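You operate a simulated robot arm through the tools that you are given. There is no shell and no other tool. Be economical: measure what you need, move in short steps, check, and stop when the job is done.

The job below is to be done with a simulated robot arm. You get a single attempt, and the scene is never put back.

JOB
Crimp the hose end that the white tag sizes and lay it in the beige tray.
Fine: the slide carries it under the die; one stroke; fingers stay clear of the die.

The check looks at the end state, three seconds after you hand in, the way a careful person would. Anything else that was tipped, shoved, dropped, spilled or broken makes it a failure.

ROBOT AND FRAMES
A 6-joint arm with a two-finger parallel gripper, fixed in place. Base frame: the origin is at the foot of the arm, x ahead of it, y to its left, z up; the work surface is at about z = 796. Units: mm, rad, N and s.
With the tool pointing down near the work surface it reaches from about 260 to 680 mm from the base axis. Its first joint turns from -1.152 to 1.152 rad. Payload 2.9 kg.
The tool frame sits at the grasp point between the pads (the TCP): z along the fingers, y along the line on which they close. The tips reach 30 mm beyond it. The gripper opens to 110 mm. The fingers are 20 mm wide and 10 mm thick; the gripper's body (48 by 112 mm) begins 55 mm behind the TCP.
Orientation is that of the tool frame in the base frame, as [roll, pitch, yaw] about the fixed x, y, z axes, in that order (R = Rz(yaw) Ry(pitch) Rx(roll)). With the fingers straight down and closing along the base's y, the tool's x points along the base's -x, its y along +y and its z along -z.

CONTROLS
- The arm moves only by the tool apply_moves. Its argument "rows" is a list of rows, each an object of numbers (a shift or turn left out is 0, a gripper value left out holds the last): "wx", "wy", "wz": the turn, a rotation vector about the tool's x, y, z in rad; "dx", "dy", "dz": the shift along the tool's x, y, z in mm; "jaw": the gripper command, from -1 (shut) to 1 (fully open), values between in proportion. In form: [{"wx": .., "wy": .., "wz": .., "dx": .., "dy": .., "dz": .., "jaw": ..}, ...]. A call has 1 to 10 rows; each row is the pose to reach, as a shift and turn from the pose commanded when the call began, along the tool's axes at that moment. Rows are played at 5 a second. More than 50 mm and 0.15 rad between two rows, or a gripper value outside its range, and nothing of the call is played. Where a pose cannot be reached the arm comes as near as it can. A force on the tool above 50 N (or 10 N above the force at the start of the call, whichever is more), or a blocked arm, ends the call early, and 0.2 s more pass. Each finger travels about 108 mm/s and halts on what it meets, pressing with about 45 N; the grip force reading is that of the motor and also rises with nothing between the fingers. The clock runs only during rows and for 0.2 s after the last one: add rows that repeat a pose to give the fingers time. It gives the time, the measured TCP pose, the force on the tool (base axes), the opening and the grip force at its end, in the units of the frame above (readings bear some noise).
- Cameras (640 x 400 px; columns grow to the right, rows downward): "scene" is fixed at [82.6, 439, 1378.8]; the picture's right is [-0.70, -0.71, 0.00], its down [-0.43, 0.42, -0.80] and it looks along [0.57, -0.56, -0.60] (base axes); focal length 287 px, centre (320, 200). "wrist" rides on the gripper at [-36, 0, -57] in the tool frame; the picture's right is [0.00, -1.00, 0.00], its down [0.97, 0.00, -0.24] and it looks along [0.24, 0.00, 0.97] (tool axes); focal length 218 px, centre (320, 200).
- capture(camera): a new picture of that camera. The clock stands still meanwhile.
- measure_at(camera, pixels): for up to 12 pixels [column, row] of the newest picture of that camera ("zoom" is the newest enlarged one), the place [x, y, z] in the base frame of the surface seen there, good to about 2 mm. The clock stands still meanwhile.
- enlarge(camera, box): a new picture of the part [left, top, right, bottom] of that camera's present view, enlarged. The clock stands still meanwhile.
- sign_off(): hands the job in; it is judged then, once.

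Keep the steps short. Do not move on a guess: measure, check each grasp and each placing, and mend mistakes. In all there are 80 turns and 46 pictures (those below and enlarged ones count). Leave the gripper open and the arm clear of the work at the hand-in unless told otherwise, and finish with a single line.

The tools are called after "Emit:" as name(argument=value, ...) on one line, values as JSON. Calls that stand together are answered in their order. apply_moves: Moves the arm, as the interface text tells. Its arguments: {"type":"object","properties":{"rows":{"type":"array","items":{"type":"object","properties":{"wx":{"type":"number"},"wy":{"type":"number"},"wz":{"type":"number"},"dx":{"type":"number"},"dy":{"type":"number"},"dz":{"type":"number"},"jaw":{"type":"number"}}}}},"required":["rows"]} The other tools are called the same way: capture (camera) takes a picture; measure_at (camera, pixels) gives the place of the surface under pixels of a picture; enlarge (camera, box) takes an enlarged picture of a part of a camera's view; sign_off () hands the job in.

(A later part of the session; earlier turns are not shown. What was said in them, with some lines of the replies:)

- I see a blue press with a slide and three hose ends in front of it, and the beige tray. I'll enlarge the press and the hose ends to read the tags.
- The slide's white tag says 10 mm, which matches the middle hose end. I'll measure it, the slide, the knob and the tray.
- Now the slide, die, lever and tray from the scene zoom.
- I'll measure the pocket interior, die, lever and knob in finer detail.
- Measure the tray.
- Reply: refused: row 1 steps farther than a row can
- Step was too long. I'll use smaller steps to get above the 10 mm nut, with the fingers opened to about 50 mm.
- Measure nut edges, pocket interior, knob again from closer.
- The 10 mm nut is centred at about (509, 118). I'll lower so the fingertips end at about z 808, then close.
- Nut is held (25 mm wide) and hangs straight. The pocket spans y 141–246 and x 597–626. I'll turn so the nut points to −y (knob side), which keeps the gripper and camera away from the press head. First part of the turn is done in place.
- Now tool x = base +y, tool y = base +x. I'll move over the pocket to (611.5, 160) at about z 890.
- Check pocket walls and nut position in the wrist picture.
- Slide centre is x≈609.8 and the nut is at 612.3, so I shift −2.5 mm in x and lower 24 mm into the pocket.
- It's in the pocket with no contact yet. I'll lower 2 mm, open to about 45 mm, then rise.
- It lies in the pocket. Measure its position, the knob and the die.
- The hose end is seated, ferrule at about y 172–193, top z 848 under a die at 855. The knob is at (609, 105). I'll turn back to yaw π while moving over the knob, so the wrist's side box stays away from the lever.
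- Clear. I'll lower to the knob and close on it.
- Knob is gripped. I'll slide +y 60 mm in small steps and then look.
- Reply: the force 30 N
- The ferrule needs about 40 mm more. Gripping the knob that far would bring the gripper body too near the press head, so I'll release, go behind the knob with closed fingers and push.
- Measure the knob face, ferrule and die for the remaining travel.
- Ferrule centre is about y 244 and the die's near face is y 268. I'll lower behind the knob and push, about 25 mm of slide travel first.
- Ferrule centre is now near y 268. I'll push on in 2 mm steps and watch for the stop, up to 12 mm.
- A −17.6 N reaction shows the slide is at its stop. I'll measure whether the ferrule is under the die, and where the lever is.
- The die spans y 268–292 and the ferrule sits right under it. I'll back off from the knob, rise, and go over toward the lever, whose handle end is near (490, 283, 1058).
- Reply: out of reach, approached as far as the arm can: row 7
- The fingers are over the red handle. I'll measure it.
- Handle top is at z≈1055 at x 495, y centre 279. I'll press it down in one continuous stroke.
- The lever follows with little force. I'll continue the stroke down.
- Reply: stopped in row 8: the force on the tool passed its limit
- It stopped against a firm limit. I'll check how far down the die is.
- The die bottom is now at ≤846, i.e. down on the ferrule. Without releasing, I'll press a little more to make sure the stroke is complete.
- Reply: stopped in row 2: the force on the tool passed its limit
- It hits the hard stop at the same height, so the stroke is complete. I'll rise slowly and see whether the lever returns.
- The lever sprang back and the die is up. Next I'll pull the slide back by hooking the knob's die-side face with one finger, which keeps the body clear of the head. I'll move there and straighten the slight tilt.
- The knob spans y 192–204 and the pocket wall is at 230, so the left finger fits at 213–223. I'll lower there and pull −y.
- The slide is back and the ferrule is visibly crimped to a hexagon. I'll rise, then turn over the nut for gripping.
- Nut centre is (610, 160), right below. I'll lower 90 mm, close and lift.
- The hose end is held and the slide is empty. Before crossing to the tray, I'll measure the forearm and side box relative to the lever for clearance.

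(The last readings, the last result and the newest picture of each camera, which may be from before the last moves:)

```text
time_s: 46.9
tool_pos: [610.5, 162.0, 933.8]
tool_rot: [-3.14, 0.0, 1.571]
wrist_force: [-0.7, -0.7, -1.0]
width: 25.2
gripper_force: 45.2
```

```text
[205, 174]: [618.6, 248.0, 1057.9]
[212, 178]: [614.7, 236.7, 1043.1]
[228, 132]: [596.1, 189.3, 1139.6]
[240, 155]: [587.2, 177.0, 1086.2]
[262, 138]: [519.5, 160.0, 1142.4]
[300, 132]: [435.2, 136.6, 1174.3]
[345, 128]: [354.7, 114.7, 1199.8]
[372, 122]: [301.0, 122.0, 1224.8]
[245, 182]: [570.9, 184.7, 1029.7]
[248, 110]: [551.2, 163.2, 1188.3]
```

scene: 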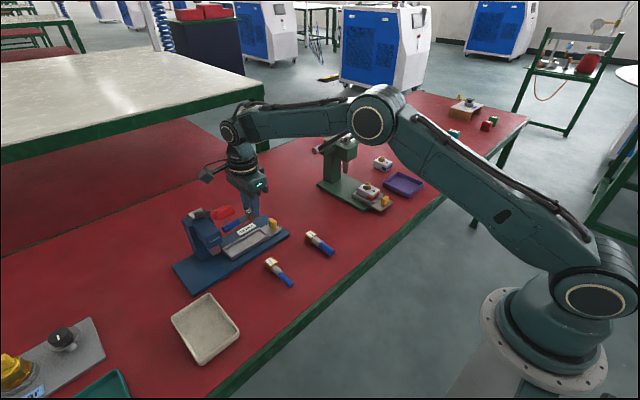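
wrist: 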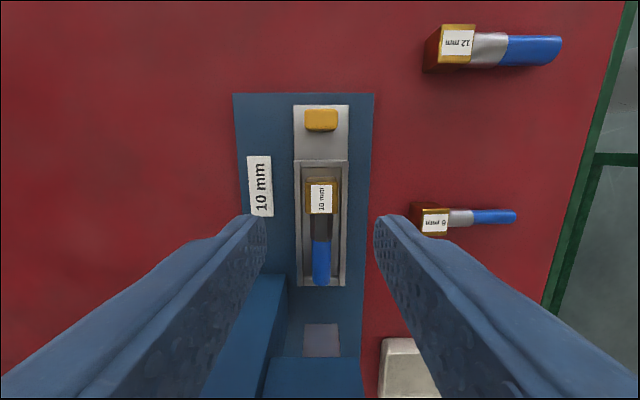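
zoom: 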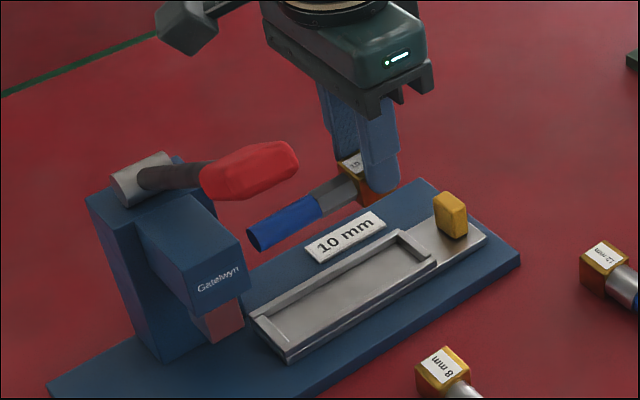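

The box is about 90 mm out at z +115 and the forearm is more than 200 mm above the TCP. The route will be: back off in −y, retreat to x≈390 while turning nut-forward, cross in front of the lever, then go over the tray.

Emit:
apply_moves(rows=[{"dx": -20}, {"dx": -40, "dy": -35}, {"dx": -40, "dy": -80}, {"dx": -40, "dy": -125}, {"dx": -40, "dy": -145, "wz": -0.14}, {"dx": -40, "dy": -165, "wz": -0.28}, {"dx": -40, "dy": -185, "wz": -0.42}, {"dx": -40, "dy": -205, "wz": -0.56}, {"dx": -40, "dy": -220, "wz": -0.7}, {"dx": -40, "dy": -220, "wz": -0.84}])

Emit:
apply_moves(rows=[{"wz": -0.14}, {"wz": -0.28}, {"wz": -0.42}, {"wz": -0.56}, {"wz": -0.65}, {"wz": -0.7308}, {"wz": -0.7308}])

```text
time_s: 49.0
tool_pos: [391.5, 120.1, 933.5]
tool_rot: [-3.14, 0.0, 2.415]
wrist_force: [0.3, 0.2, -1.6]
width: 25.0
gripper_force: 44.5
```

```text
time_s: 50.6
tool_pos: [391.3, 118.8, 933.1]
tool_rot: [-3.141, 0.001, -3.14]
wrist_force: [0.1, 0.7, -1.3]
width: 25.3
gripper_force: 45.3
```

Now across to y≈386 and then forward to x≈507.

Emit:
apply_moves(rows=[{"dy": 44}, {"dy": 88}, {"dy": 132}, {"dy": 176}, {"dy": 220}, {"dy": 266}, {"dy": 266, "dx": -40}, {"dy": 266, "dx": -80}, {"dy": 266, "dx": -117}, {"dy": 266, "dx": -117}])

Emit:
capture(camera="wrist")

Emit:
capture(camera="scene")

```text
time_s: 52.9
tool_pos: [509.0, 384.7, 934.7]
tool_rot: [-3.141, -0.001, 3.141]
wrist_force: [0.3, -0.3, -1.4]
width: 25.3
gripper_force: 45.3
```

```text
7 pictures are left
```

wrist: 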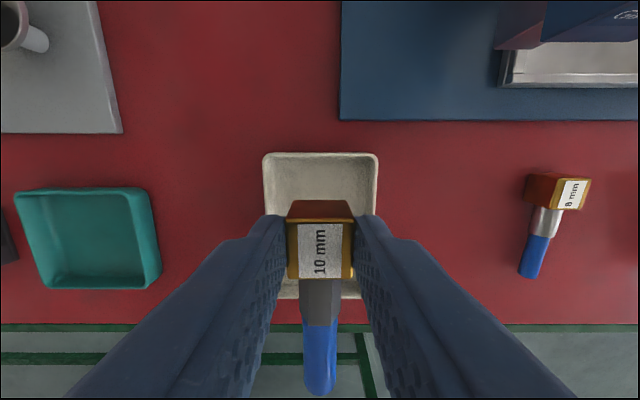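

```text
6 pictures are left
```

scene: 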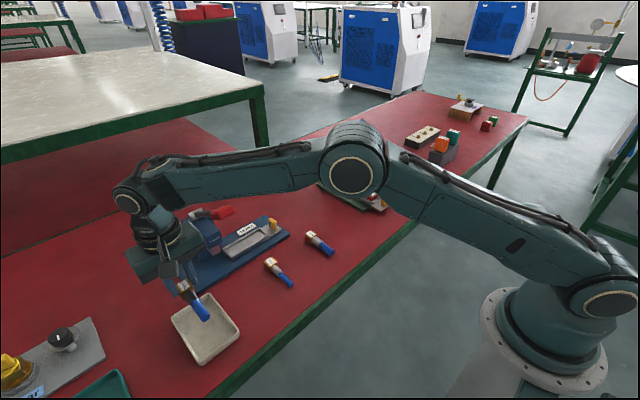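

I'll measure the tray's far wall, the nut and the tail for alignment.

Emit:
measure_at(camera="wrist", pixels=[[320, 158], [320, 170], [265, 180], [376, 180], [320, 205], [320, 275], [320, 392], [290, 290], [350, 297]])

Emit:
measure_at(camera="scene", pixels=[[205, 318], [209, 320], [236, 335], [195, 300], [228, 211], [172, 215]])

```text
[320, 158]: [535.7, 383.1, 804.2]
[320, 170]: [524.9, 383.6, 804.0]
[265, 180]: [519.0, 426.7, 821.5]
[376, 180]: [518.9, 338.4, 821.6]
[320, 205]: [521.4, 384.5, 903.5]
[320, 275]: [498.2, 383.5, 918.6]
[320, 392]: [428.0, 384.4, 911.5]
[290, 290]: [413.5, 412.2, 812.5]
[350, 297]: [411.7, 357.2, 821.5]
```

```text
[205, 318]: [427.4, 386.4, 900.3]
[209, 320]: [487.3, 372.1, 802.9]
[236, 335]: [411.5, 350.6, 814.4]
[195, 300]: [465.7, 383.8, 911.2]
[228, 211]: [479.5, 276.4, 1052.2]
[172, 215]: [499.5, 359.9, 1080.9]
```

Well aligned: the hose end spans x 427–521 inside the tray's 416–536. I'll lower 85 mm.

Emit:
apply_moves(rows=[{"dz": 30, "dy": -1}, {"dz": 60, "dy": -1}, {"dz": 78, "dy": -1}, {"dz": 85, "dy": -1}, {"dz": 85, "dy": -1}])

Emit:
enlarge(camera="scene", box=[140, 180, 300, 380])

```text
time_s: 54.0
tool_pos: [509.2, 384.6, 849.5]
tool_rot: [3.14, 0.0, 3.141]
wrist_force: [-0.2, -0.1, -0.9]
width: 25.1
gripper_force: 45.7
```

```text
2.00 times, centred on (220, 280) of scene
```

zoom: 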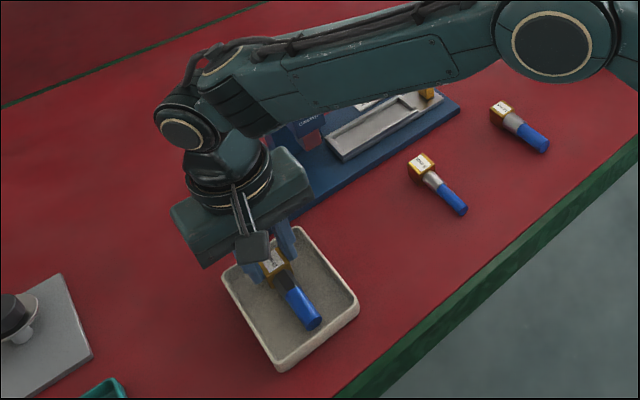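

Inside the tray with no contact yet. I'll lower 3 mm more in small steps, watching the force.

Emit:
apply_moves(rows=[{"dz": 1}, {"dz": 2}, {"dz": 3}, {"dz": 3}])

```text
time_s: 55.0
tool_pos: [508.0, 383.7, 847.8]
tool_rot: [3.141, 0.001, 3.141]
wrist_force: [-2.0, -1.0, 5.4]
width: 25.1
gripper_force: 44.9
```

Contact felt (+5.4 N). I'll open to 38 mm, rise straight up, then retreat to −x.

Emit:
apply_moves(rows=[{"jaw": -0.3}, {"jaw": -0.3}, {"dz": -20}, {"dz": -50}, {"dz": -90}, {"dz": -110, "dx": 30}, {"dz": -120, "dx": 70}, {"dz": -130, "dx": 110}, {"dz": -130, "dx": 150, "jaw": 0.5}, {"dz": -130, "dx": 150}])

Emit:
apply_moves(rows=[{"dy": -40}, {"dy": -80}, {"dy": -120}, {"dy": -160}, {"dy": -200}, {"dy": -240}, {"dy": -280}, {"dy": -280}])

Emit:
capture(camera="scene")

Emit:
enlarge(camera="scene", box=[150, 190, 310, 375])

```text
time_s: 57.2
tool_pos: [358.5, 384.0, 976.2]
tool_rot: [3.14, 0.0, 3.141]
wrist_force: [-0.2, 0.9, 0.5]
width: 82.7
gripper_force: 0.1
```

```text
time_s: 59.0
tool_pos: [355.2, 105.1, 977.5]
tool_rot: [3.141, -0.001, -3.141]
wrist_force: [0.8, -0.4, 0.6]
width: 82.8
gripper_force: 0.0
```

```text
4 pictures are left
```

scene: 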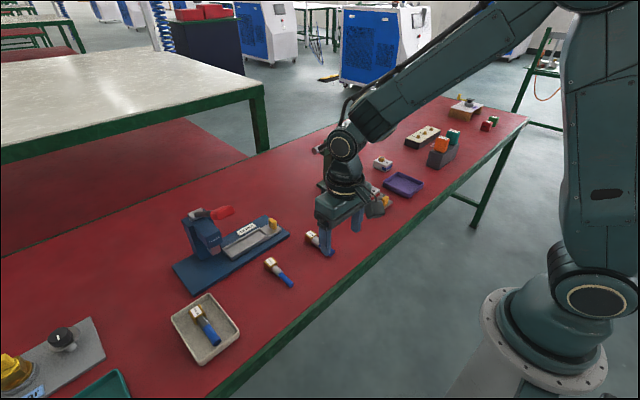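

```text
2.16 times, centred on (230, 282) of scene
```

zoom: 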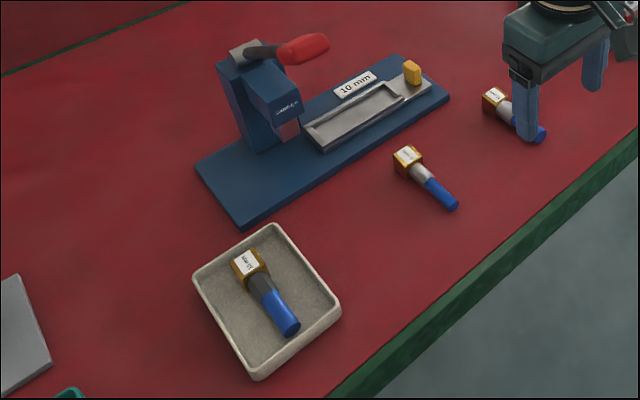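

The crimped 10 mm hose end lies in the beige tray. The other two ends are untouched, the slide is back, the lever is up, and the open gripper is clear. I'm handing in.

Emit:
sign_off()

```text
The job is handed in.
```

The 10 mm hose end was crimped with one full lever stroke and laid in the beige tray, and the job is handed in.
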